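You operate a simulated robot arm through the tools that you are given. There is no shell and no other tool. Be economical: measure what you need, move in short steps, check, and stop when the job is done.

Carry out the task below with a simulated robot arm. There is one attempt and no reset: what you move stays moved.

Task
Clean the yellow block's lid and grease its red terminal.
Fine: white pad with cleaner from the blue dish, black brush with grease from the tin; both tools back, nothing dropped.

It is judged by the outcome, as a careful person would: the job done as asked, and still so three seconds after it is handed in. It fails if anything else is knocked over, pushed out of place, dropped, spilled or broken. Lids that push on must go on centred and level and be pressed home; caps that screw on are set level and turned clockwise until they are tight.

Robot
A 7-joint arm with a two-finger parallel gripper, fixed in place. Base frame: the origin is at the foot of the arm, x ahead of it, y to its left, z up. Units: mm, rad, N and s.
Its first joint turns from -1.152 to 1.152 rad. Payload 1.57 kg.
Tool frame: the origin (TCP) lies between the finger pads and is the grasp point; the fingertips stand 30 mm ahead of it; z points along the fingers, y is the line along which they close. Largest opening 110 mm; finger width 24, thickness 12; the body of the gripper, 48 by 112 mm, starts 78 mm behind the TCP.
Orientation is told as [roll, pitch, yaw] about the base's x, y, z axes, in that order, counted from this pose: with the fingers straight down and closing along the base's y, the tool's x points along the base's -x, its y along +y and its z along -z.

Tools
- The arm moves only by the tool jog_arm. Its argument "rows" is a list of rows, each an object of numbers (a shift or turn left out is 0, a gripper value left out holds the last): "x", "y", "z": the shift along the tool's x, y, z in units of 200 mm (1.0 is 200 mm); "ax", "ay", "az": the turn, a rotation vector about the tool's x, y, z in units of 90 degrees (1.0 is 90 degrees). In form: [{"x": .., "y": .., "z": .., "ax": .., "ay": .., "az": ..}, ...]. A call has 1 to 20 rows; each row is the pose to reach, as a shift and turn from the pose commanded when the call began, along the tool's axes at that moment. "grip" is the opening in per cent of the stroke, from 0 (shut) to 100 (fully open), set as the call begins (left out, the last holds). A call with a number of a shift or a turn outside -1 to 1 is refused whole. Each row takes 0.2 s and may step no farther than 50 mm and 0.15 rad from the row before; otherwise, or with a gripper value out of range, the whole call is refused. A pose out of reach is approached as far as the arm can. The call stops where the force on the tool passes 40 N (or 10 N more than at its start, if that is more) or the arm is blocked; 0.2 s more then pass. Each finger travels about 108 mm/s and halts on what it meets, pressing with about 36 N; the grip force reading is that of the motor and also rises with nothing between the fingers. The clock runs only during rows and for 0.2 s after the last one: add rows that repeat a pose to give the fingers time. It gives the time, the measured TCP pose, the force on the tool (base axes), the opening and the grip force at its end, in the units of the frame above (readings bear some noise).
- Cameras (640 x 400 px; columns grow to the right, rows downward): "scene" is fixed at [158.8, -388.7, 1401.7]; the picture's right is [0.82, -0.57, 0.00], its down [-0.33, -0.49, -0.81] and it looks along [0.46, 0.67, -0.59] (base axes); focal length 233 px, centre (320, 200). "wrist" rides on the gripper at [70, 16, -141] in the tool frame; the picture's right is [-0.23, 0.97, 0.00], its down [-0.86, -0.20, -0.48] and it looks along [-0.47, -0.11, 0.88] (tool axes); focal length 222 px, centre (320, 200). There is no depth. A picture from a camera that has moved, and an enlarged one, comes with that camera's place and axes in the base frame and with its lens.
- snapshot(camera): a new picture of that camera. The clock stands still meanwhile.
- close_up(camera, box): a new picture of the part [left, top, right, bottom] of that camera's present view, enlarged. The clock stands still meanwhile.
- finish_job(): hands the job in; it is judged then, once.

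Work in short steps. Places have to be worked out from the pictures, the camera data and where the tool is seen: move nearer, look again, correct. Check each grasp and each placing, and mend what went wrong. You have 120 turns and 84 pictures in all, those below and enlarged ones among them. Open the gripper and draw the arm clear of the work before you hand the job in, unless the task says otherwise; then end with one line.

The tools are called after ">>>" by a JSON object that holds its "fn" and its "kwargs". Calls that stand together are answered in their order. jog_arm: Moves the arm, as the interface text tells. Its arguments: {"type":"object","properties":{"rows":{"type":"array"},"grip":{"type":"number"}},"required":["rows"]} The other tools are called the same way: snapshot (camera) takes a picture; close_up (camera, box) takes an enlarged picture of a part of a camera's view; finish_job () hands the job in.

At the start:

```text
t: 0.0
tcp_pos: [334.6, -36.6, 1269.5]
orientation: [0.0, -0.001, -0.001]
force: [-1.0, -0.3, 0.0]
gripper_width: 110.3
finger_force: 0.2
```

scene: 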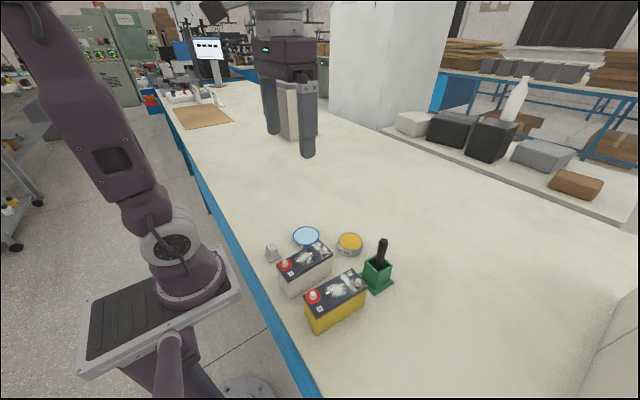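
wrist: 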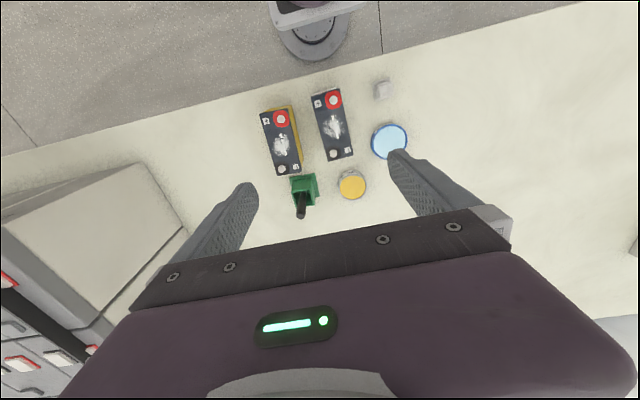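

I start with enlarged views of the work area to identify the objects.

>>> {"fn": "close_up", "kwargs": {"camera": "scene", "box": [250, 210, 410, 340]}}

>>> {"fn": "close_up", "kwargs": {"camera": "wrist", "box": [240, 70, 430, 230]}}

```text
3.08 times, centred on (330, 275) of scene
camera zoom: at [158.8, -388.7, 1401.7], right [0.82, -0.57, 0.0], down [-0.33, -0.49, -0.81], along [0.46, 0.67, -0.59], focal length 718 px, centre (289, -31)
```

zoom: 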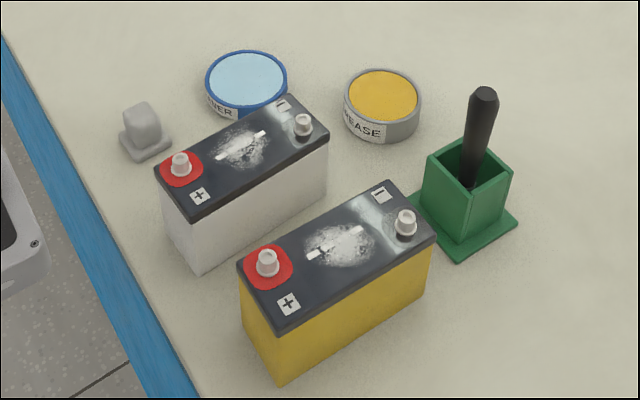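

```text
2.50 times, centred on (335, 150) of wrist
camera zoom: at [265.6, -23.4, 1410.8], right [0.23, 0.97, 0.0], down [0.86, -0.2, 0.48], along [0.47, -0.11, -0.88], focal length 555 px, centre (282, 325)
```

zoom: 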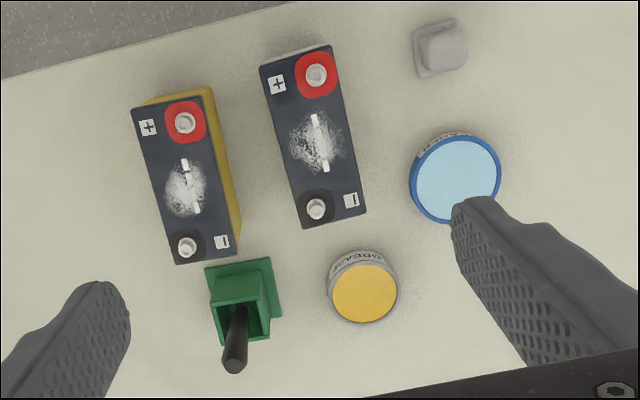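

Triangulating the two views puts the objects at about z≈810–830 table-level, higher than the stated 600, so I'll treat the height carefully. Pad ≈(324,115), dish ≈(450,120), tin ≈(547,5), yellow battery's red terminal ≈(322,-123,900), brush top ≈(533,-131,965). I move over the pad and look.

>>> {"fn": "jog_arm", "kwargs": {"rows": [{"y": 0.125, "z": 0.16}, {"y": 0.25, "z": 0.32}, {"y": 0.375, "z": 0.48}, {"y": 0.5, "z": 0.64}, {"y": 0.625, "z": 0.8}, {"y": 0.75, "z": 0.96}, {"y": 0.75, "z": 0.96}], "grip": 60}}

>>> {"fn": "snapshot", "kwargs": {"camera": "wrist"}}

>>> {"fn": "snapshot", "kwargs": {"camera": "scene"}}

```text
t: 1.6
tcp_pos: [334.6, 114.3, 1079.5]
orientation: [-0.001, 0.0, 0.001]
force: [0.3, -0.3, 0.5]
gripper_width: 65.8
finger_force: 0.1
```

```text
79 pictures are left
camera wrist: at [265.7, 129.3, 1220.8], right [0.23, 0.97, 0.0], down [0.86, -0.2, 0.48], along [0.47, -0.11, -0.88], focal length 222 px, centre (320, 200)
```

wrist: 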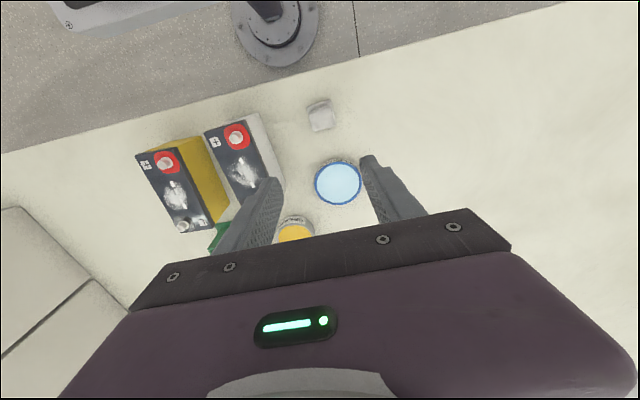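

```text
78 pictures are left
```

scene: 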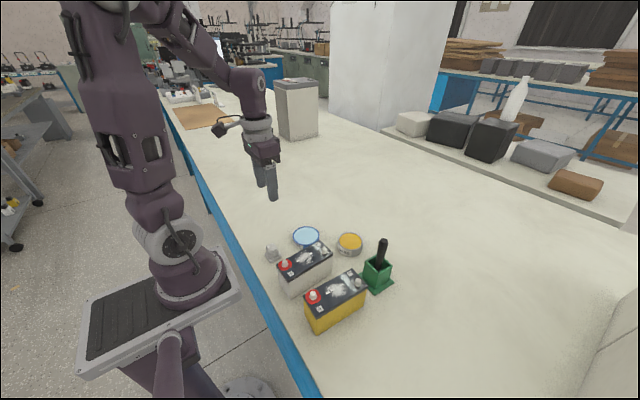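

The second wrist view confirms the pad at about (322,116,823). I descend above it to z≈950 and look closely.

>>> {"fn": "jog_arm", "kwargs": {"rows": [{"x": 0.02, "z": 0.2}, {"x": 0.06, "y": 0.005, "z": 0.4}, {"x": 0.06, "y": 0.005, "z": 0.65}, {"x": 0.06, "y": 0.005, "z": 0.65}]}}

>>> {"fn": "close_up", "kwargs": {"camera": "wrist", "box": [220, 80, 420, 205]}}

>>> {"fn": "close_up", "kwargs": {"camera": "scene", "box": [220, 180, 340, 280]}}

```text
t: 2.6
tcp_pos: [322.9, 114.6, 948.9]
orientation: [0.0, 0.002, 0.0]
force: [-0.6, -0.1, -0.6]
gripper_width: 66.3
finger_force: 0.0
```

```text
3.20 times, centred on (320, 142) of wrist
camera zoom: at [254.0, 129.5, 1089.7], right [0.23, 0.97, 0.0], down [0.86, -0.2, 0.48], along [0.47, -0.11, -0.88], focal length 711 px, centre (320, 384)
```

zoom: 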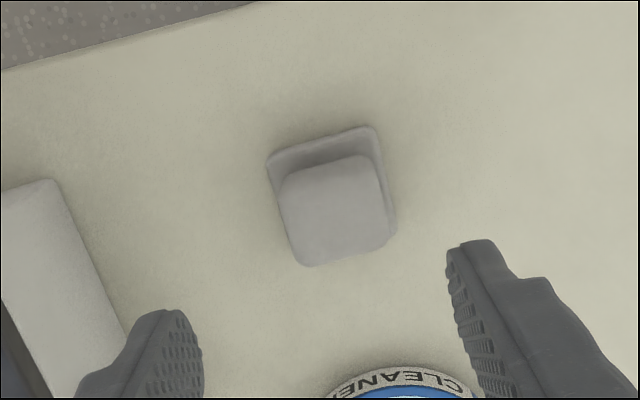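

```text
4.00 times, centred on (280, 230) of scene
camera zoom: at [158.8, -388.7, 1401.7], right [0.82, -0.57, 0.0], down [-0.33, -0.49, -0.81], along [0.46, 0.67, -0.59], focal length 933 px, centre (480, 80)
```

zoom: 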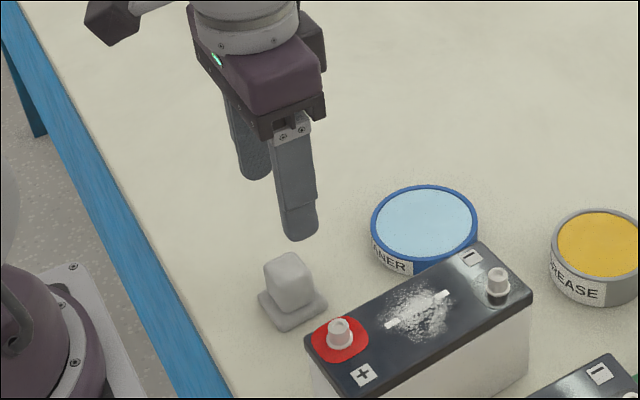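

The pad has a square base (~43 mm) with a knob (~33 mm) on top at about (321,119.5), aligned with the axes, knob top ≈845. I lower to TCP z=856 (tips 826) around the knob, then look.

>>> {"fn": "jog_arm", "kwargs": {"rows": [{"x": 0.005, "y": 0.025, "z": 0.2}, {"x": 0.005, "y": 0.025, "z": 0.35}, {"x": 0.005, "y": 0.025, "z": 0.46}, {"x": 0.005, "y": 0.025, "z": 0.46}]}}

>>> {"fn": "close_up", "kwargs": {"camera": "wrist", "box": [220, 90, 420, 215]}}

>>> {"fn": "close_up", "kwargs": {"camera": "scene", "box": [240, 210, 320, 277]}}

```text
t: 3.6
tcp_pos: [322.2, 118.5, 856.2]
orientation: [-0.002, 0.0, 0.0]
force: [-0.1, -0.7, 0.3]
gripper_width: 66.1
finger_force: 0.0
```

```text
3.20 times, centred on (320, 152) of wrist
camera zoom: at [253.0, 133.8, 997.9], right [0.23, 0.97, 0.0], down [0.85, -0.2, 0.48], along [0.47, -0.11, -0.88], focal length 711 px, centre (320, 352)
```

zoom: 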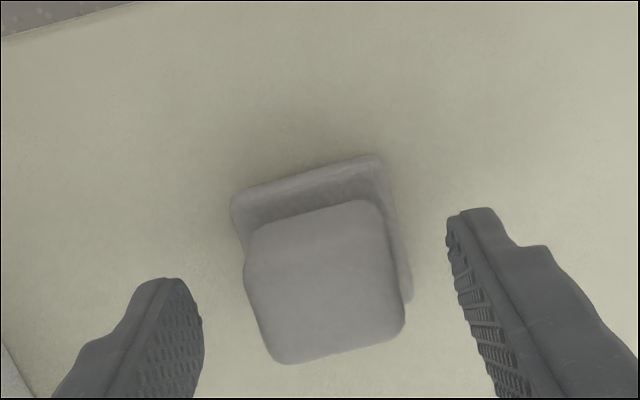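

```text
5.97 times, centred on (280, 244) of scene
camera zoom: at [158.8, -388.7, 1401.7], right [0.82, -0.57, 0.0], down [-0.33, -0.49, -0.81], along [0.46, 0.67, -0.59], focal length 1392 px, centre (559, -60)
```

zoom: 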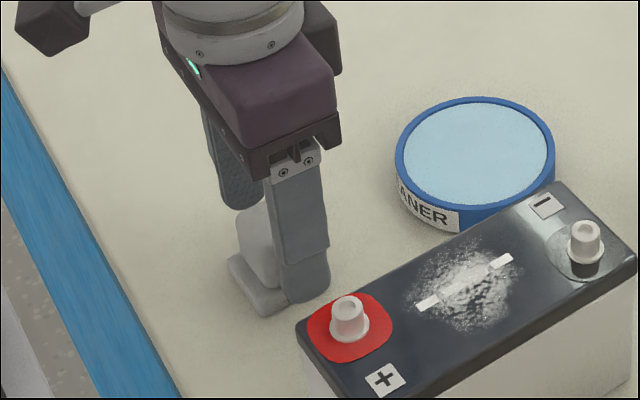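

Knob centre ≈(317,120.5), plate top ≈808. I lower 9 mm, shift slightly and close on the knob.

>>> {"fn": "jog_arm", "kwargs": {"rows": [{"x": 0.02, "y": 0.01, "z": 0.025}, {"x": 0.02, "y": 0.01, "z": 0.045}, {"x": 0.02, "y": 0.01, "z": 0.045}]}}

>>> {"fn": "jog_arm", "kwargs": {"rows": [{"x": 0}, {"x": 0}, {"x": 0}, {"x": 0}], "grip": 15}}

>>> {"fn": "close_up", "kwargs": {"camera": "wrist", "box": [220, 90, 420, 215]}}

```text
t: 4.4
tcp_pos: [318.7, 120.8, 846.6]
orientation: [-0.002, -0.001, 0.0]
force: [0.2, 0.7, 0.3]
gripper_width: 65.9
finger_force: 0.1
```

```text
t: 5.4
tcp_pos: [317.8, 121.2, 847.2]
orientation: [0.001, -0.001, 0.0]
force: [-0.9, -0.9, 2.1]
gripper_width: 35.0
finger_force: 36.3
```

```text
3.20 times, centred on (320, 152) of wrist
camera zoom: at [248.7, 135.4, 988.4], right [0.23, 0.97, 0.0], down [0.86, -0.2, 0.48], along [0.47, -0.11, -0.88], focal length 711 px, centre (320, 352)
```

zoom: 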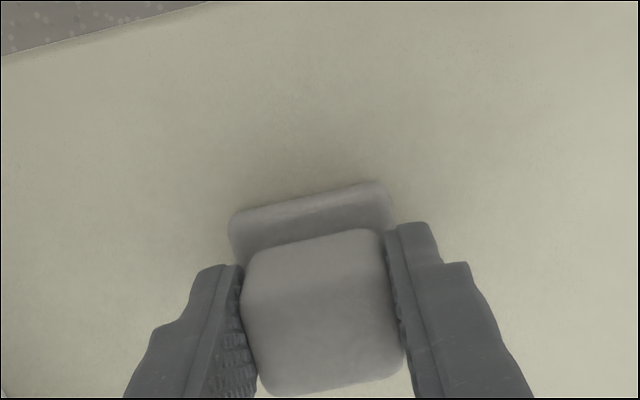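

The knob is gripped (35 mm wide). I lift straight up 110 mm and check.

>>> {"fn": "jog_arm", "kwargs": {"rows": [{"z": -0.1}, {"z": -0.3}, {"z": -0.55}, {"z": -0.55}]}}

>>> {"fn": "snapshot", "kwargs": {"camera": "wrist"}}

>>> {"fn": "close_up", "kwargs": {"camera": "scene", "box": [240, 190, 400, 290]}}

```text
t: 6.4
tcp_pos: [317.5, 119.4, 958.5]
orientation: [-0.001, -0.001, 0.0]
force: [0.6, -0.2, -0.1]
gripper_width: 16.4
finger_force: 0.0
```

```text
72 pictures are left
camera wrist: at [249.4, 134.2, 1098.9], right [0.23, 0.97, 0.0], down [0.86, -0.2, 0.48], along [0.47, -0.11, -0.88], focal length 222 px, centre (320, 200)
```

wrist: 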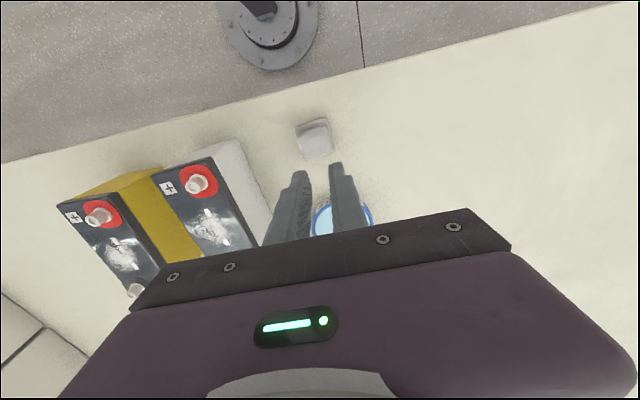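

```text
4.00 times, centred on (320, 240) of scene
camera zoom: at [158.8, -388.7, 1401.7], right [0.82, -0.57, 0.0], down [-0.33, -0.49, -0.81], along [0.46, 0.67, -0.59], focal length 933 px, centre (320, 40)
```

zoom: 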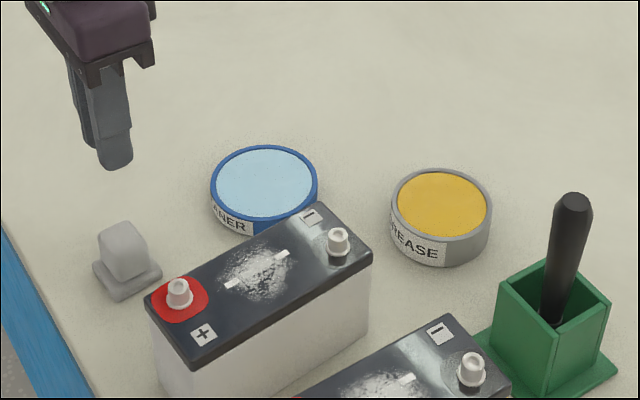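

The gripper came up empty: the tips slid off the knob (grip was too high or the knob tapers). I look at the pad again from here for its exact place.

>>> {"fn": "close_up", "kwargs": {"camera": "wrist", "box": [270, 100, 366, 160]}}

>>> {"fn": "close_up", "kwargs": {"camera": "scene", "box": [255, 235, 303, 271]}}

```text
6.67 times, centred on (318, 130) of wrist
camera zoom: at [249.4, 134.2, 1098.9], right [0.23, 0.97, 0.0], down [0.86, -0.2, 0.48], along [0.47, -0.11, -0.88], focal length 1481 px, centre (333, 667)
```

zoom: 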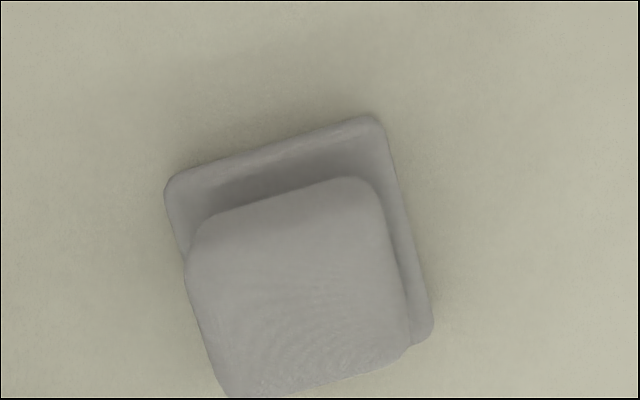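

```text
11.11 times, centred on (279, 253) of scene
camera zoom: at [158.8, -388.7, 1401.7], right [0.82, -0.57, 0.0], down [-0.33, -0.49, -0.81], along [0.46, 0.67, -0.59], focal length 2592 px, centre (776, -389)
```

zoom: 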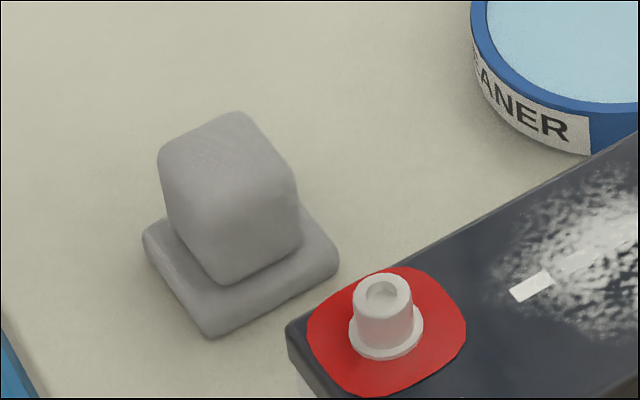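

The pad stayed upright, shifted to about (314,112.5), yaw ≈+3.5°. I open, re-centre, and go lower (tips near the plate) for a deeper grip.

>>> {"fn": "jog_arm", "kwargs": {"rows": [{"x": 0.015, "y": -0.035, "az": -0.04}, {"x": 0.015, "y": -0.035, "az": -0.04}, {"x": 0.015, "y": -0.035, "z": 0.2, "az": -0.04}, {"x": 0.015, "y": -0.035, "z": 0.4, "az": -0.04}, {"x": 0.015, "y": -0.035, "z": 0.5, "az": -0.04}, {"x": 0.015, "y": -0.035, "z": 0.5, "az": -0.04}], "grip": 55}}

>>> {"fn": "close_up", "kwargs": {"camera": "wrist", "box": [220, 90, 420, 215]}}

```text
t: 7.8
tcp_pos: [316.3, 112.8, 856.2]
orientation: [-0.001, -0.002, 0.063]
force: [-0.6, 0.4, 0.4]
gripper_width: 60.4
finger_force: 0.2
```

```text
3.20 times, centred on (320, 152) of wrist
camera zoom: at [246.2, 123.3, 996.7], right [0.17, 0.99, 0.0], down [0.87, -0.15, 0.48], along [0.47, -0.08, -0.88], focal length 711 px, centre (320, 352)
```

zoom: 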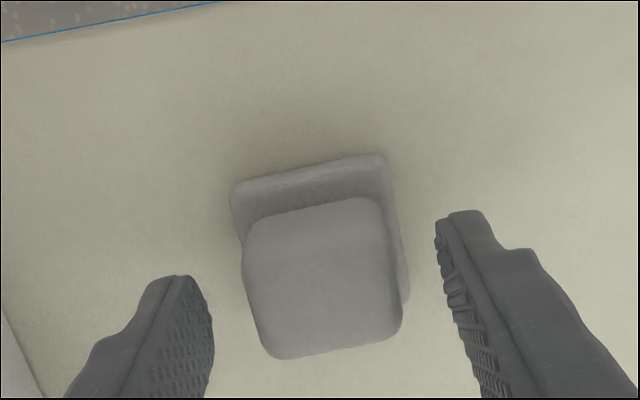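

Centred in y; I shift 4 mm toward the base in x and lower to tips ≈813, then close fully and test-lift just slightly.

>>> {"fn": "jog_arm", "kwargs": {"rows": [{"x": 0.02, "z": 0.04}, {"x": 0.02, "z": 0.067}, {"x": 0.02, "z": 0.067}]}}

>>> {"fn": "jog_arm", "kwargs": {"rows": [{"x": 0}, {"x": 0}, {"x": 0}, {"x": 0}], "grip": 0}}

>>> {"fn": "jog_arm", "kwargs": {"rows": [{"z": -0.01}, {"z": -0.02}, {"z": -0.03}, {"z": -0.04}]}}

>>> {"fn": "close_up", "kwargs": {"camera": "wrist", "box": [220, 90, 420, 215]}}

```text
t: 8.6
tcp_pos: [312.6, 112.3, 842.9]
orientation: [-0.001, 0.0, 0.065]
force: [-0.2, 0.0, -1.2]
gripper_width: 60.5
finger_force: 0.1
```

```text
t: 9.6
tcp_pos: [312.2, 113.0, 843.4]
orientation: [-0.001, 0.0, 0.064]
force: [0.6, -0.2, 2.6]
gripper_width: 34.9
finger_force: 36.1
```

```text
t: 10.6
tcp_pos: [312.4, 112.3, 850.8]
orientation: [0.001, 0.0, 0.063]
force: [0.5, 0.6, -0.2]
gripper_width: 34.7
finger_force: 36.2
```

```text
3.20 times, centred on (320, 152) of wrist
camera zoom: at [241.6, 123.0, 992.6], right [0.17, 0.99, 0.0], down [0.87, -0.15, 0.48], along [0.47, -0.08, -0.88], focal length 711 px, centre (320, 352)
```

zoom: 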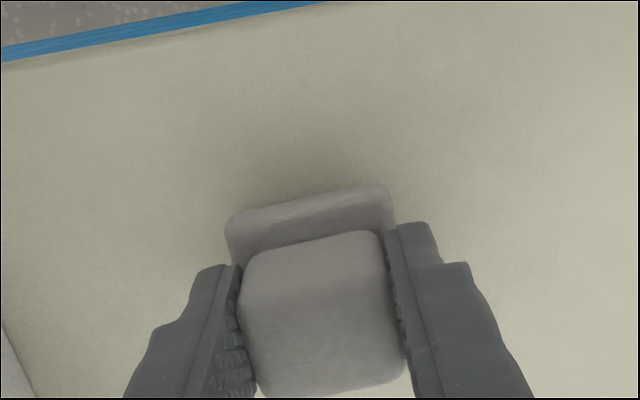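

The width still reads 34.7 mm after 8 mm; I lift another 20 mm slowly and check.

>>> {"fn": "jog_arm", "kwargs": {"rows": [{"z": -0.015}, {"z": -0.03}, {"z": -0.045}, {"z": -0.06}, {"z": -0.08}, {"z": -0.1}]}}

>>> {"fn": "close_up", "kwargs": {"camera": "wrist", "box": [220, 90, 420, 215]}}

>>> {"fn": "close_up", "kwargs": {"camera": "scene", "box": [240, 210, 320, 277]}}

```text
t: 12.0
tcp_pos: [311.4, 112.5, 871.5]
orientation: [0.0, -0.001, 0.063]
force: [0.4, 0.4, -0.3]
gripper_width: 34.8
finger_force: 35.8
```

```text
3.20 times, centred on (320, 152) of wrist
camera zoom: at [240.9, 123.1, 1012.3], right [0.17, 0.99, 0.0], down [0.87, -0.15, 0.48], along [0.47, -0.08, -0.88], focal length 711 px, centre (320, 352)
```

zoom: 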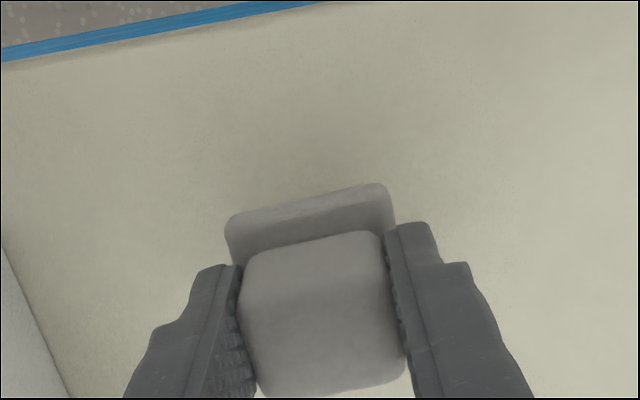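

```text
5.97 times, centred on (280, 244) of scene
camera zoom: at [158.8, -388.7, 1401.7], right [0.82, -0.57, 0.0], down [-0.33, -0.49, -0.81], along [0.46, 0.67, -0.59], focal length 1392 px, centre (559, -60)
```

zoom: 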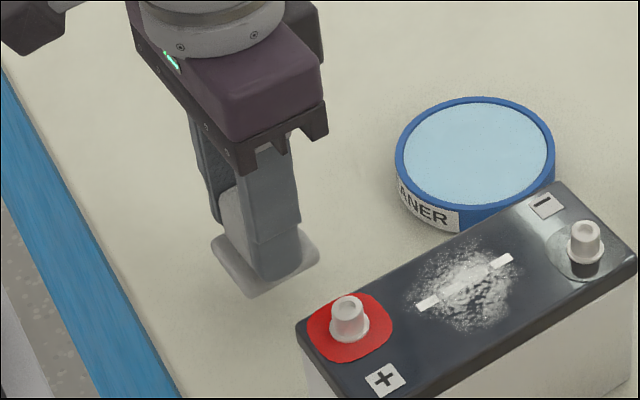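

The pad is held firmly. I raise it 45 mm slowly and carry it over the dish centre ≈(450,121).

>>> {"fn": "jog_arm", "kwargs": {"rows": [{"z": -0.08}, {"z": -0.16}, {"z": -0.23}, {"x": -0.08, "z": -0.23}, {"x": -0.18, "z": -0.23}, {"x": -0.28, "z": -0.23}, {"x": -0.38, "z": -0.23}, {"x": -0.48, "z": -0.23}, {"x": -0.58, "z": -0.23}, {"x": -0.66, "z": -0.23}, {"x": -0.694, "z": -0.23}, {"x": -0.694, "z": -0.23}]}}

>>> {"fn": "snapshot", "kwargs": {"camera": "wrist"}}

>>> {"fn": "close_up", "kwargs": {"camera": "scene", "box": [260, 180, 360, 260]}}

```text
t: 14.6
tcp_pos: [450.4, 122.8, 916.8]
orientation: [0.0, 0.0, 0.064]
force: [-0.2, 0.7, -1.5]
gripper_width: 35.0
finger_force: 36.1
```

```text
64 pictures are left
camera wrist: at [379.3, 132.4, 1057.5], right [0.17, 0.99, 0.0], down [0.87, -0.15, 0.48], along [0.47, -0.08, -0.88], focal length 222 px, centre (320, 200)
```

wrist: 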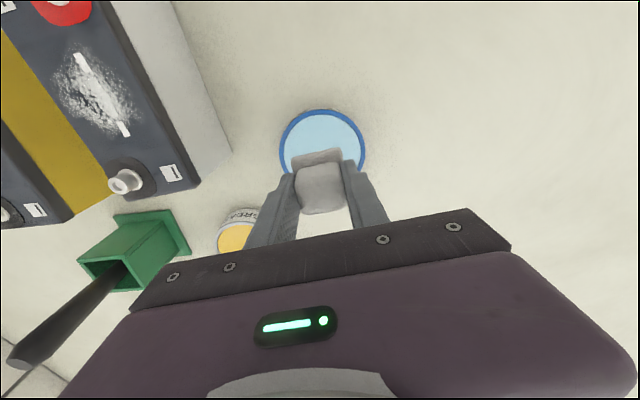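

```text
5.00 times, centred on (310, 220) of scene
camera zoom: at [158.8, -388.7, 1401.7], right [0.82, -0.57, 0.0], down [-0.33, -0.49, -0.81], along [0.46, 0.67, -0.59], focal length 1166 px, centre (370, 100)
```

zoom: 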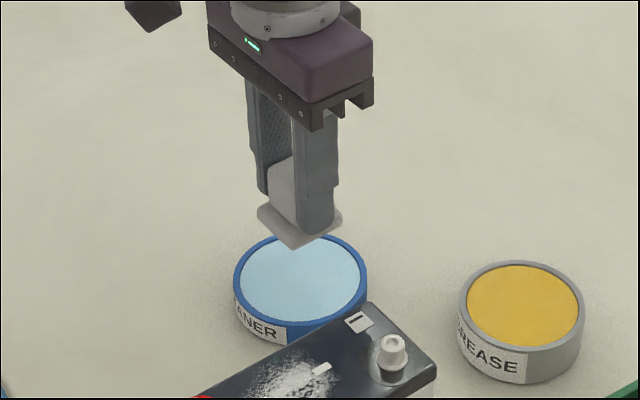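

The pad is above the dish (dish centre ≈(448,123)). I lower near the liquid, then in small steps.

>>> {"fn": "jog_arm", "kwargs": {"rows": [{"x": 0.008, "z": 0.08}, {"x": 0.008, "z": 0.16}, {"x": 0.008, "z": 0.22}, {"x": 0.008, "z": 0.235}, {"x": 0.008, "z": 0.245}, {"x": 0.008, "z": 0.245}]}}

>>> {"fn": "close_up", "kwargs": {"camera": "scene", "box": [280, 210, 340, 258]}}

```text
t: 16.0
tcp_pos: [447.7, 122.1, 869.2]
orientation: [0.001, 0.0, 0.063]
force: [0.2, 0.0, -1.1]
gripper_width: 34.8
finger_force: 36.3
```

```text
8.33 times, centred on (310, 234) of scene
camera zoom: at [158.8, -388.7, 1401.7], right [0.82, -0.57, 0.0], down [-0.33, -0.49, -0.81], along [0.46, 0.67, -0.59], focal length 1944 px, centre (403, -83)
```

zoom: 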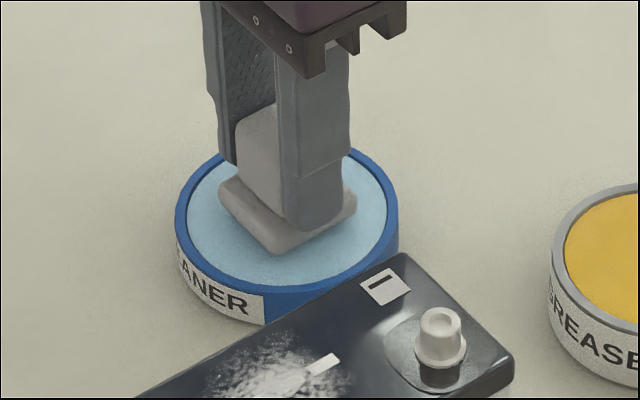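

Nearly touching; I lower in 1–2 mm increments watching force.

>>> {"fn": "jog_arm", "kwargs": {"rows": [{"z": 0.01}, {"z": 0.02}, {"z": 0.02}]}}

>>> {"fn": "jog_arm", "kwargs": {"rows": [{"z": 0.01}, {"z": 0.02}, {"z": 0.02}]}}

>>> {"fn": "close_up", "kwargs": {"camera": "scene", "box": [280, 210, 340, 258]}}

```text
t: 16.8
tcp_pos: [448.2, 121.5, 866.2]
orientation: [0.0, -0.002, 0.063]
force: [-4.8, 0.2, 36.2]
gripper_width: 35.0
finger_force: 36.1
```

```text
t: 17.1
tcp_pos: [447.6, 121.9, 865.5]
orientation: [0.001, -0.002, 0.063]
force: [-5.4, -1.0, 16.4]
gripper_width: 34.8
finger_force: 36.0
stopped in row 1: the force on the tool passed its limit (the readings are from after the stop); the commanded pose is now the measured one
```

```text
8.33 times, centred on (310, 234) of scene
camera zoom: at [158.4, -388.8, 1401.8], right [0.82, -0.57, 0.0], down [-0.33, -0.49, -0.81], along [0.46, 0.67, -0.59], focal length 1944 px, centre (403, -83)
```

zoom: 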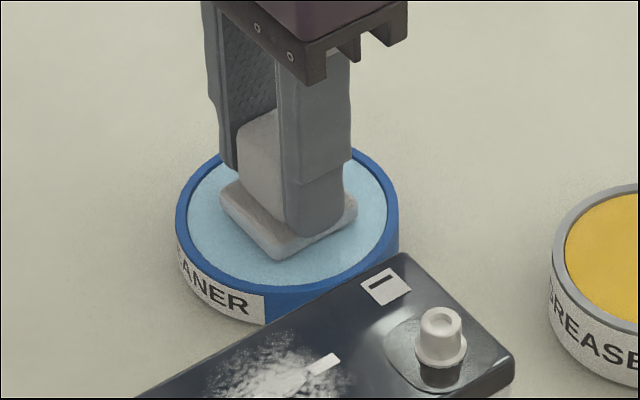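

The pad pressed onto the cleaner (contact at TCP ≈867). I lift it slowly to z≈990.

>>> {"fn": "jog_arm", "kwargs": {"rows": [{"z": -0.03}, {"z": -0.1}, {"z": -0.2}, {"z": -0.3}, {"z": -0.4}, {"z": -0.5}, {"z": -0.6}, {"z": -0.625}]}}

>>> {"fn": "jog_arm", "kwargs": {"rows": [{"x": 0.03, "y": -0.08, "az": 0.02}, {"x": 0.06, "y": -0.18, "az": 0.04}, {"x": 0.1, "y": -0.3, "az": 0.07}, {"x": 0.14, "y": -0.42, "az": 0.1}, {"x": 0.18, "y": -0.54, "az": 0.13}, {"x": 0.22, "y": -0.66, "az": 0.16}, {"x": 0.26, "y": -0.78, "az": 0.19}, {"x": 0.3, "y": -0.87, "az": 0.22}, {"x": 0.32, "y": -0.92, "az": 0.229}, {"x": 0.32, "y": -0.92, "az": 0.229}]}}

>>> {"fn": "snapshot", "kwargs": {"camera": "wrist"}}

>>> {"fn": "close_up", "kwargs": {"camera": "scene", "box": [260, 200, 420, 340]}}

```text
t: 18.9
tcp_pos: [448.7, 121.1, 989.9]
orientation: [0.0, -0.001, 0.061]
force: [-0.1, 0.5, -0.7]
gripper_width: 34.8
finger_force: 35.6
```

```text
t: 21.1
tcp_pos: [395.5, -65.3, 989.0]
orientation: [0.002, -0.001, -0.298]
force: [0.0, 0.7, 0.1]
gripper_width: 35.0
finger_force: 35.1
```

```text
60 pictures are left
camera wrist: at [334.1, -32.2, 1130.1], right [0.5, 0.86, 0.0], down [0.76, -0.44, 0.48], along [0.42, -0.24, -0.88], focal length 222 px, centre (320, 200)
```

wrist: 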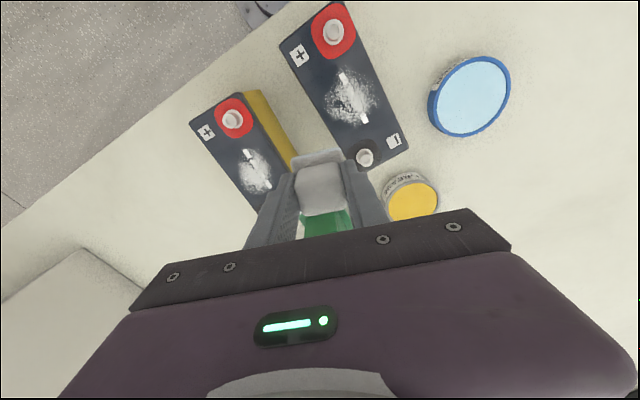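

```text
2.86 times, centred on (340, 270) of scene
camera zoom: at [158.8, -388.7, 1401.7], right [0.82, -0.57, 0.0], down [-0.33, -0.49, -0.81], along [0.46, 0.67, -0.59], focal length 666 px, centre (263, 0)
```

zoom: 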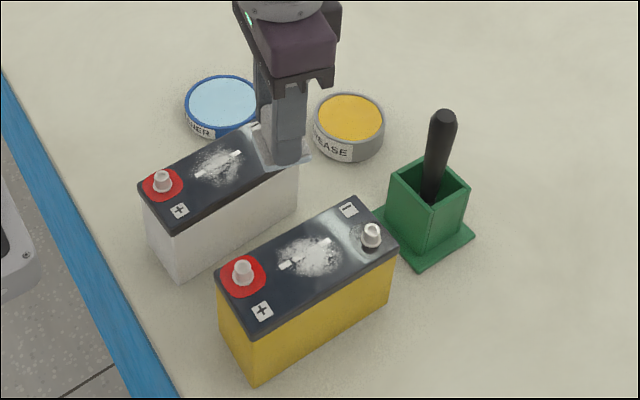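

The pad remains level. Yellow lid's dirt is centred at ≈(379,-142), lid top ≈893. I move above it and descend to z≈950.

>>> {"fn": "jog_arm", "kwargs": {"rows": [{"x": -0.01, "y": -0.1}, {"x": -0.02, "y": -0.2}, {"x": -0.034, "y": -0.3}, {"x": -0.034, "y": -0.391}, {"x": -0.034, "y": -0.391, "z": 0.08}, {"x": -0.034, "y": -0.391, "z": 0.15}, {"x": -0.034, "y": -0.391, "z": 0.19}, {"x": -0.034, "y": -0.391, "z": 0.19}]}}

>>> {"fn": "close_up", "kwargs": {"camera": "wrist", "box": [220, 60, 420, 210]}}

>>> {"fn": "close_up", "kwargs": {"camera": "scene", "box": [290, 230, 386, 302]}}

```text
t: 22.9
tcp_pos: [379.4, -143.2, 951.4]
orientation: [0.002, 0.0, -0.297]
force: [0.1, -0.1, -0.5]
gripper_width: 35.1
finger_force: 36.1
```

```text
2.67 times, centred on (320, 135) of wrist
camera zoom: at [317.3, -108.9, 1091.9], right [0.5, 0.86, 0.0], down [0.76, -0.44, 0.48], along [0.42, -0.24, -0.88], focal length 592 px, centre (320, 373)
```

zoom: 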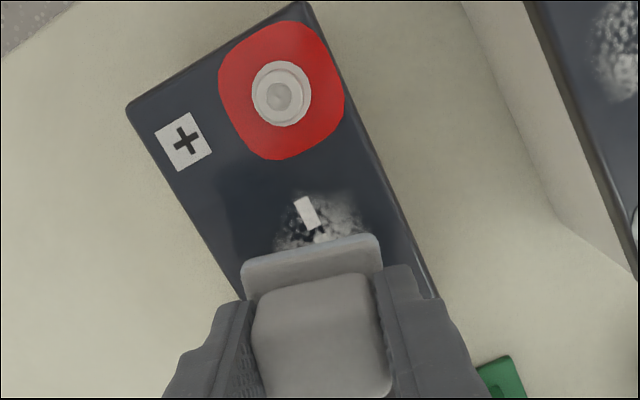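

```text
5.56 times, centred on (338, 266) of scene
camera zoom: at [158.8, -388.7, 1401.7], right [0.82, -0.57, 0.0], down [-0.33, -0.49, -0.81], along [0.46, 0.67, -0.59], focal length 1296 px, centre (220, -167)
```

zoom: 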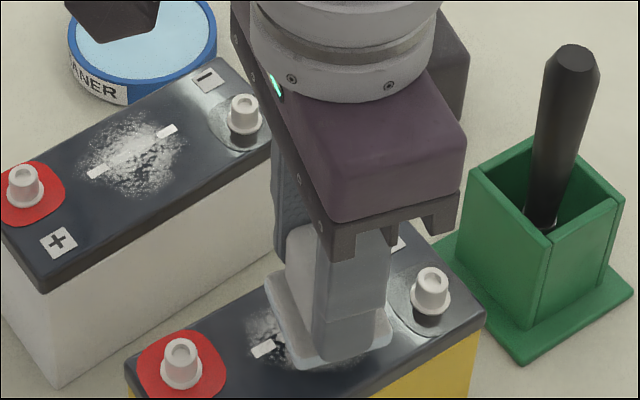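

The lid edges show its long axis is at only ≈-3.5° (terminals sit diagonally), so I rotate the pad to match (yaw ≈-0.06) and lower to 943.

>>> {"fn": "jog_arm", "kwargs": {"rows": [{"az": -0.05}, {"az": -0.1}, {"az": -0.151}, {"az": -0.151, "z": 0.02}, {"az": -0.151, "z": 0.042}, {"az": -0.151, "z": 0.042}]}}

>>> {"fn": "close_up", "kwargs": {"camera": "scene", "box": [290, 250, 386, 322]}}

>>> {"fn": "close_up", "kwargs": {"camera": "wrist", "box": [220, 60, 420, 210]}}

```text
t: 24.3
tcp_pos: [379.2, -142.2, 943.1]
orientation: [0.002, -0.001, -0.059]
force: [0.2, 0.1, -1.3]
gripper_width: 35.0
finger_force: 36.5
```

```text
5.56 times, centred on (338, 286) of scene
camera zoom: at [158.8, -388.7, 1401.7], right [0.82, -0.57, 0.0], down [-0.33, -0.49, -0.81], along [0.46, 0.67, -0.59], focal length 1296 px, centre (220, -278)
```

zoom: 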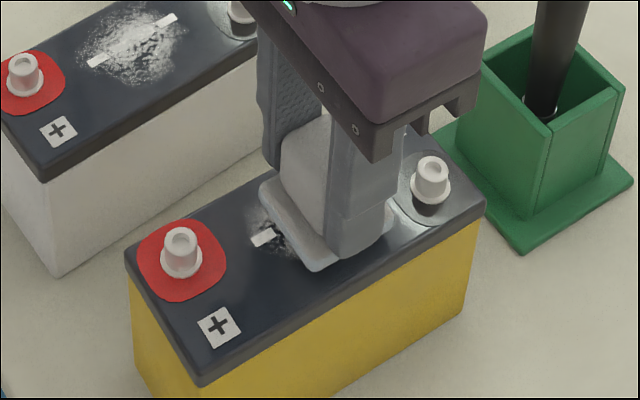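

```text
2.67 times, centred on (320, 135) of wrist
camera zoom: at [310.7, -124.4, 1084.4], right [0.28, 0.96, 0.0], down [0.84, -0.25, 0.48], along [0.46, -0.14, -0.88], focal length 592 px, centre (320, 373)
```

zoom: 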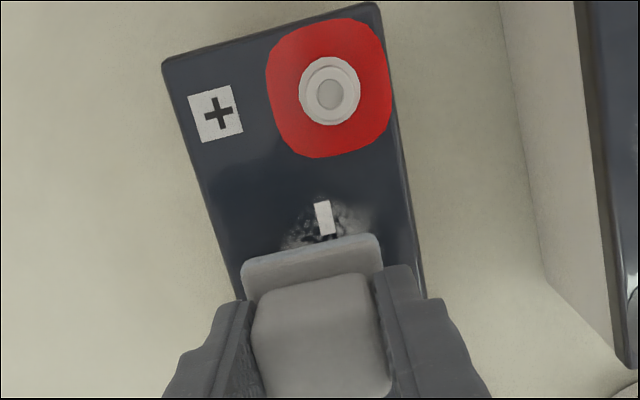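

Aligned. Lower in fine steps until light contact.

>>> {"fn": "jog_arm", "kwargs": {"rows": [{"z": 0.01}, {"z": 0.018}, {"z": 0.018}]}}

>>> {"fn": "jog_arm", "kwargs": {"rows": [{"z": 0.004}, {"z": 0.008}, {"z": 0.008}]}}

```text
t: 25.1
tcp_pos: [378.8, -142.3, 939.8]
orientation: [0.002, -0.001, -0.059]
force: [0.1, 0.3, -0.6]
gripper_width: 34.5
finger_force: 36.0
```

```text
t: 25.9
tcp_pos: [379.3, -142.0, 937.5]
orientation: [0.003, -0.002, -0.059]
force: [0.0, 0.4, 0.2]
gripper_width: 34.8
finger_force: 36.1
```

No contact yet; continue in 0.8 mm steps.

>>> {"fn": "jog_arm", "kwargs": {"rows": [{"z": 0.004}, {"z": 0.004}]}}

>>> {"fn": "jog_arm", "kwargs": {"rows": [{"z": 0.004}, {"z": 0.004}]}}

>>> {"fn": "jog_arm", "kwargs": {"rows": [{"z": 0.003}, {"z": 0.003}]}}

```text
t: 26.5
tcp_pos: [379.4, -142.6, 936.5]
orientation: [-0.001, -0.003, -0.06]
force: [-2.3, -0.7, 17.7]
gripper_width: 35.0
finger_force: 35.4
```

```text
t: 27.0
tcp_pos: [380.4, -142.7, 936.3]
orientation: [0.001, -0.003, -0.058]
force: [-4.2, 0.9, 15.6]
gripper_width: 34.8
finger_force: 36.2
stopped in row 2: the force on the tool passed its limit (the readings are from after the stop); the commanded pose is now the measured one
```

```text
t: 27.7
tcp_pos: [379.5, -141.4, 938.0]
orientation: [0.001, -0.002, -0.061]
force: [-3.6, 0.7, 15.3]
gripper_width: 35.0
finger_force: 36.4
stopped in row 2: the force on the tool passed its limit (the readings are from after the stop); the commanded pose is now the measured one
```

Contact at ~15 N. I ease off a touch and wipe back and forth along the lid in small steps.

>>> {"fn": "jog_arm", "kwargs": {"rows": [{"z": -0.0015}, {"x": 0.03, "z": -0.0015}, {"x": 0.06, "z": -0.0015}, {"x": 0.085, "z": -0.0015}, {"x": 0.05, "z": -0.0015}, {"x": 0.02, "z": -0.0015}, {"x": -0.01, "z": -0.0015}, {"x": -0.04, "z": -0.0015}, {"x": -0.07, "z": -0.0015}, {"x": -0.04, "z": -0.0015}, {"x": 0, "z": -0.0015}]}}

>>> {"fn": "close_up", "kwargs": {"camera": "scene", "box": [290, 250, 386, 322]}}

```text
t: 30.1
tcp_pos: [379.8, -142.9, 938.0]
orientation: [0.0, -0.007, -0.058]
force: [2.3, -0.2, 5.1]
gripper_width: 35.0
finger_force: 36.2
```

```text
5.56 times, centred on (338, 286) of scene
camera zoom: at [158.8, -388.7, 1401.7], right [0.82, -0.57, 0.0], down [-0.33, -0.49, -0.81], along [0.46, 0.67, -0.59], focal length 1296 px, centre (220, -278)
```

zoom: 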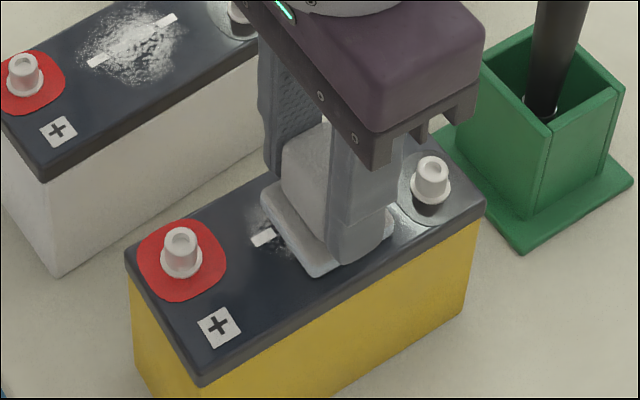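

Contact is light (5 N). I press a bit more and do more strokes, covering both sides of the patch.

>>> {"fn": "jog_arm", "kwargs": {"rows": [{"z": 0.002}, {"x": 0.03, "y": 0.02, "z": 0.002}, {"x": 0.06, "y": 0.03, "z": 0.002}, {"x": 0.09, "y": 0.03, "z": 0.002}, {"x": 0.06, "y": 0.03, "z": 0.002}, {"x": 0.03, "y": 0.03, "z": 0.002}, {"x": 0, "y": 0.03, "z": 0.002}, {"x": -0.03, "y": 0.03, "z": 0.002}, {"x": -0.06, "y": 0.03, "z": 0.002}, {"x": -0.06, "y": 0, "z": 0.002}, {"x": -0.06, "y": -0.03, "z": 0.002}, {"x": -0.03, "y": -0.03, "z": 0.002}, {"x": 0, "y": -0.03, "z": 0.002}, {"x": 0.03, "y": -0.03, "z": 0.002}, {"x": 0.06, "y": -0.03, "z": 0.002}, {"x": 0.09, "y": -0.03, "z": 0.002}, {"x": 0.06, "y": -0.01, "z": 0.002}, {"x": 0.03, "y": 0, "z": 0.002}, {"x": 0, "z": 0.002}]}}

```text
t: 31.4
tcp_pos: [364.5, -135.6, 937.7]
orientation: [0.003, 0.006, -0.063]
force: [-5.9, 1.2, 17.6]
gripper_width: 34.8
finger_force: 36.1
stopped in row 6: the force on the tool passed its limit (the readings are from after the stop); the commanded pose is now the measured one
```

The force peaked; I back off 0.3 mm and continue strokes from here.

>>> {"fn": "jog_arm", "kwargs": {"rows": [{"z": -0.002}, {"x": -0.03, "z": -0.002}, {"x": -0.06, "z": -0.002}, {"x": -0.09, "z": -0.002}, {"x": -0.12, "z": -0.002}, {"x": -0.145, "z": -0.002}, {"x": -0.145, "y": -0.03, "z": -0.002}, {"x": -0.145, "y": -0.06, "z": -0.002}, {"x": -0.11, "y": -0.06, "z": -0.002}, {"x": -0.08, "y": -0.06, "z": -0.002}, {"x": -0.05, "y": -0.06, "z": -0.002}, {"x": -0.02, "y": -0.06, "z": -0.002}, {"x": 0.01, "y": -0.06, "z": -0.002}, {"x": 0.02, "y": -0.03, "z": -0.002}, {"x": -0.01, "y": -0.03, "z": -0.002}, {"x": -0.05, "y": -0.03, "z": -0.002}]}}

>>> {"fn": "jog_arm", "kwargs": {"rows": [{"z": -0.02}, {"z": -0.08}, {"z": -0.16}, {"y": 0.1, "z": -0.24}, {"y": 0.22, "z": -0.24}, {"y": 0.34, "z": -0.24}, {"y": 0.4, "z": -0.24}]}}

>>> {"fn": "close_up", "kwargs": {"camera": "scene", "box": [290, 250, 386, 322]}}

>>> {"fn": "close_up", "kwargs": {"camera": "wrist", "box": [160, 60, 360, 210]}}

```text
t: 34.8
tcp_pos: [374.4, -140.9, 937.3]
orientation: [0.005, 0.007, -0.064]
force: [0.1, -0.2, -0.8]
gripper_width: 34.8
finger_force: 35.3
```

```text
t: 36.4
tcp_pos: [378.6, -61.9, 985.2]
orientation: [0.004, 0.007, -0.063]
force: [0.4, -0.1, -0.8]
gripper_width: 34.7
finger_force: 35.9
```

```text
5.56 times, centred on (338, 286) of scene
camera zoom: at [158.8, -388.7, 1401.7], right [0.82, -0.57, 0.0], down [-0.33, -0.49, -0.81], along [0.46, 0.67, -0.59], focal length 1296 px, centre (220, -278)
```

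zoom: 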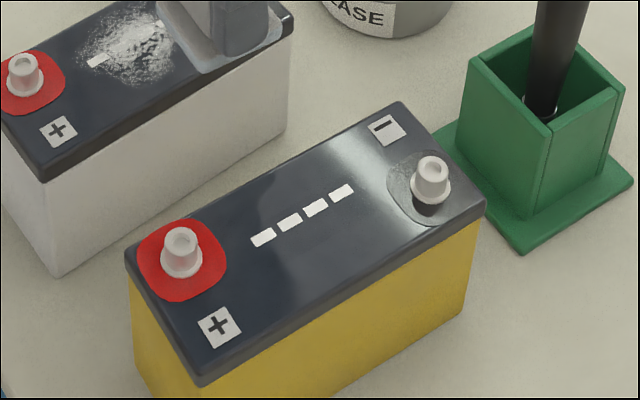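

```text
2.67 times, centred on (260, 135) of wrist
camera zoom: at [312.0, -43.1, 1128.3], right [0.29, 0.96, 0.0], down [0.84, -0.25, 0.47], along [0.45, -0.14, -0.88], focal length 592 px, centre (480, 373)
```

zoom: 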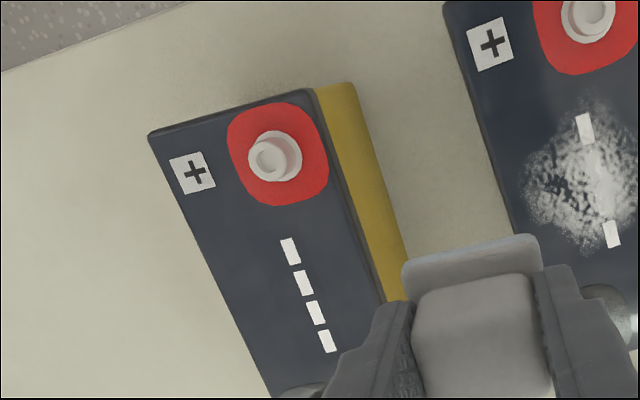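

The lid is fully clean. Now I return the pad to its original spot ≈(320,119.5), yaw ≈0.055.

>>> {"fn": "jog_arm", "kwargs": {"rows": [{"x": 0.04, "y": 0.1, "az": -0.01}, {"x": 0.08, "y": 0.22, "az": -0.02}, {"x": 0.13, "y": 0.34, "az": -0.03}, {"x": 0.18, "y": 0.46, "az": -0.04}, {"x": 0.23, "y": 0.58, "az": -0.05}, {"x": 0.28, "y": 0.7, "az": -0.06}, {"x": 0.33, "y": 0.82, "az": -0.07}, {"x": 0.35, "y": 0.887, "az": -0.075}, {"x": 0.35, "y": 0.887, "z": 0.12, "az": -0.075}, {"x": 0.35, "y": 0.887, "z": 0.24, "az": -0.075}, {"x": 0.35, "y": 0.887, "z": 0.36, "az": -0.075}, {"x": 0.35, "y": 0.887, "z": 0.48, "az": -0.075}, {"x": 0.35, "y": 0.887, "z": 0.58, "az": -0.075}, {"x": 0.35, "y": 0.887, "z": 0.67, "az": -0.075}, {"x": 0.35, "y": 0.887, "z": 0.67, "az": -0.075}]}}

>>> {"fn": "close_up", "kwargs": {"camera": "scene", "box": [240, 210, 320, 277]}}

```text
t: 39.6
tcp_pos: [321.7, 119.7, 851.6]
orientation: [0.004, 0.006, 0.053]
force: [0.4, 0.3, -0.6]
gripper_width: 35.1
finger_force: 36.0
```

```text
5.97 times, centred on (280, 244) of scene
camera zoom: at [158.8, -388.7, 1401.7], right [0.82, -0.57, 0.0], down [-0.33, -0.49, -0.81], along [0.46, 0.67, -0.59], focal length 1392 px, centre (559, -60)
```

zoom: 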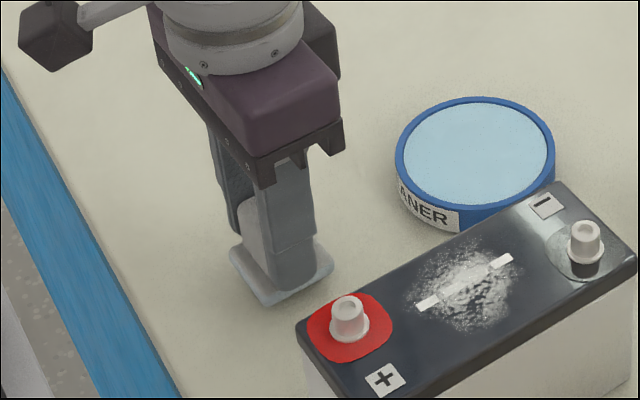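

Position matches the original; lowering gently to table contact.

>>> {"fn": "jog_arm", "kwargs": {"rows": [{"z": 0.015}, {"z": 0.028}, {"z": 0.028}]}}

>>> {"fn": "jog_arm", "kwargs": {"rows": [{"z": 0.004}, {"z": 0.007}, {"z": 0.007}]}}

```text
t: 40.4
tcp_pos: [320.0, 119.5, 845.6]
orientation: [0.004, 0.005, 0.054]
force: [-0.6, 0.0, -0.4]
gripper_width: 34.7
finger_force: 35.9
```

```text
t: 41.2
tcp_pos: [320.5, 119.9, 845.6]
orientation: [0.004, 0.006, 0.054]
force: [0.4, 0.5, -0.3]
gripper_width: 34.9
finger_force: 36.0
```

>>> {"fn": "jog_arm", "kwargs": {"rows": [{"z": 0.004}, {"z": 0.004}]}}

>>> {"fn": "jog_arm", "kwargs": {"rows": [{"z": 0.004}, {"z": 0.004}]}}

```text
t: 41.8
tcp_pos: [319.3, 120.6, 843.4]
orientation: [0.004, 0.005, 0.056]
force: [-0.4, -0.2, -0.5]
gripper_width: 35.2
finger_force: 35.5
```

```text
t: 42.4
tcp_pos: [320.4, 119.4, 844.7]
orientation: [0.005, 0.005, 0.054]
force: [0.0, -0.3, 3.8]
gripper_width: 34.9
finger_force: 35.5
```

Contact with the table (3.8 N). I open the gripper and rise, then look.

>>> {"fn": "jog_arm", "kwargs": {"rows": [{"z": 0}, {"z": 0}, {"z": 0}, {"z": -0.03}, {"z": -0.12}, {"z": -0.3}, {"z": -0.5}, {"z": -0.7}, {"z": -0.7}], "grip": 62}}

>>> {"fn": "close_up", "kwargs": {"camera": "scene", "box": [240, 210, 400, 310]}}

```text
t: 44.4
tcp_pos: [320.4, 119.6, 984.9]
orientation: [0.004, 0.005, 0.054]
force: [0.2, 0.0, -0.9]
gripper_width: 68.1
finger_force: 0.1
```

```text
4.00 times, centred on (320, 260) of scene
camera zoom: at [158.8, -388.7, 1401.7], right [0.82, -0.57, 0.0], down [-0.33, -0.49, -0.81], along [0.46, 0.67, -0.59], focal length 933 px, centre (320, -40)
```

zoom: 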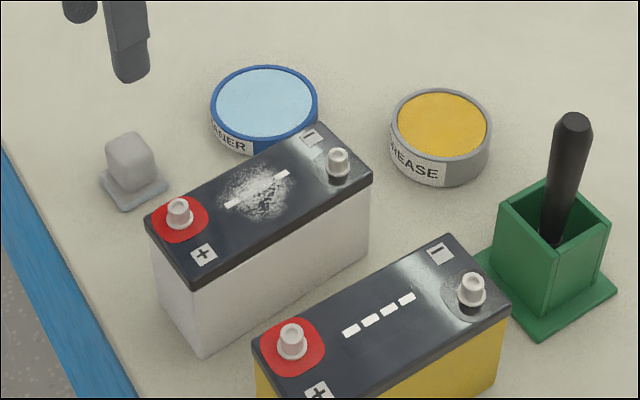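

The pad is back in place. Next the brush: I move high above its handle (≈(533,-131)) for a close wrist view.

>>> {"fn": "jog_arm", "kwargs": {"rows": [{"x": -0.05, "y": -0.1, "z": -0.12}, {"x": -0.15, "y": -0.2, "z": -0.24}, {"x": -0.25, "y": -0.33, "z": -0.36}, {"x": -0.35, "y": -0.46, "z": -0.45}, {"x": -0.45, "y": -0.6, "z": -0.475}, {"x": -0.55, "y": -0.74, "z": -0.475}, {"x": -0.65, "y": -0.88, "z": -0.475}, {"x": -0.72, "y": -0.98, "z": -0.475}]}}

>>> {"fn": "jog_arm", "kwargs": {"rows": [{"x": -0.1, "y": -0.1, "az": 0.01}, {"x": -0.2, "y": -0.22, "az": 0.02}, {"x": -0.26, "y": -0.33, "az": 0.034}, {"x": -0.26, "y": -0.33, "az": 0.034}]}}

>>> {"fn": "snapshot", "kwargs": {"camera": "wrist"}}

>>> {"fn": "close_up", "kwargs": {"camera": "scene", "box": [330, 230, 410, 300]}}

```text
t: 46.2
tcp_pos: [475.7, -69.1, 1077.8]
orientation: [0.002, 0.006, 0.054]
force: [0.1, -0.6, -1.4]
gripper_width: 68.3
finger_force: 0.2
```

```text
t: 47.2
tcp_pos: [532.2, -132.0, 1076.9]
orientation: [0.006, 0.005, 0.002]
force: [0.3, -0.1, 0.5]
gripper_width: 68.2
finger_force: 0.0
```

```text
49 pictures are left
camera wrist: at [463.2, -118.8, 1218.8], right [0.23, 0.97, 0.0], down [0.86, -0.2, 0.47], along [0.46, -0.11, -0.88], focal length 222 px, centre (320, 200)
```

wrist: 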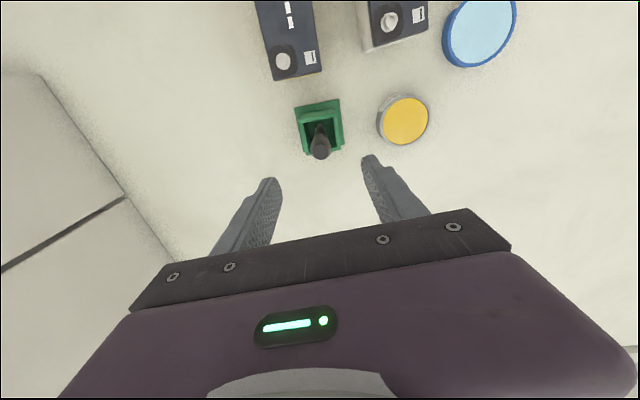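

```text
5.71 times, centred on (370, 265) of scene
camera zoom: at [158.8, -388.7, 1401.7], right [0.82, -0.57, 0.0], down [-0.33, -0.49, -0.81], along [0.46, 0.67, -0.59], focal length 1333 px, centre (34, -171)
```

zoom: 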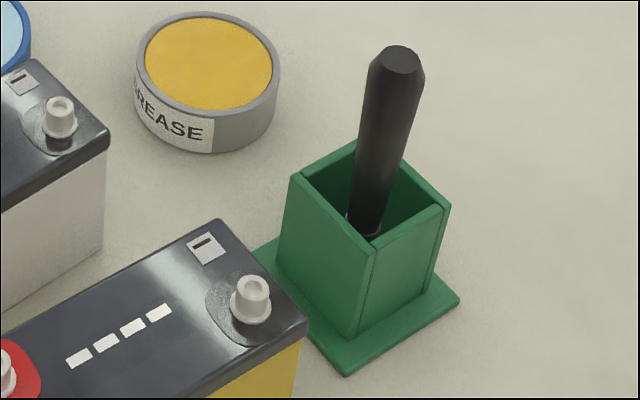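

>>> {"fn": "close_up", "kwargs": {"camera": "wrist", "box": [270, 85, 366, 165]}}

```text
5.00 times, centred on (318, 125) of wrist
camera zoom: at [463.2, -118.8, 1218.8], right [0.23, 0.97, 0.0], down [0.86, -0.2, 0.47], along [0.46, -0.11, -0.88], focal length 1111 px, centre (330, 575)
```

zoom: 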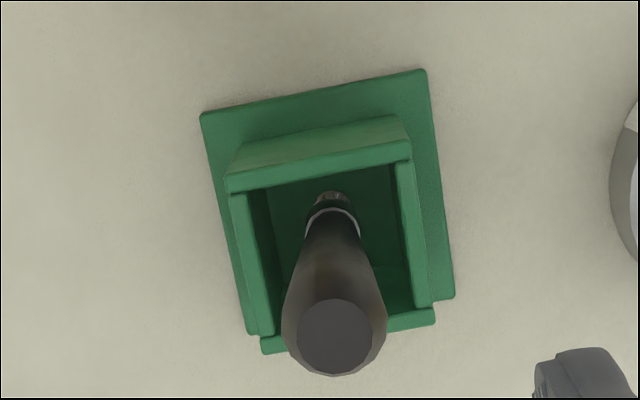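

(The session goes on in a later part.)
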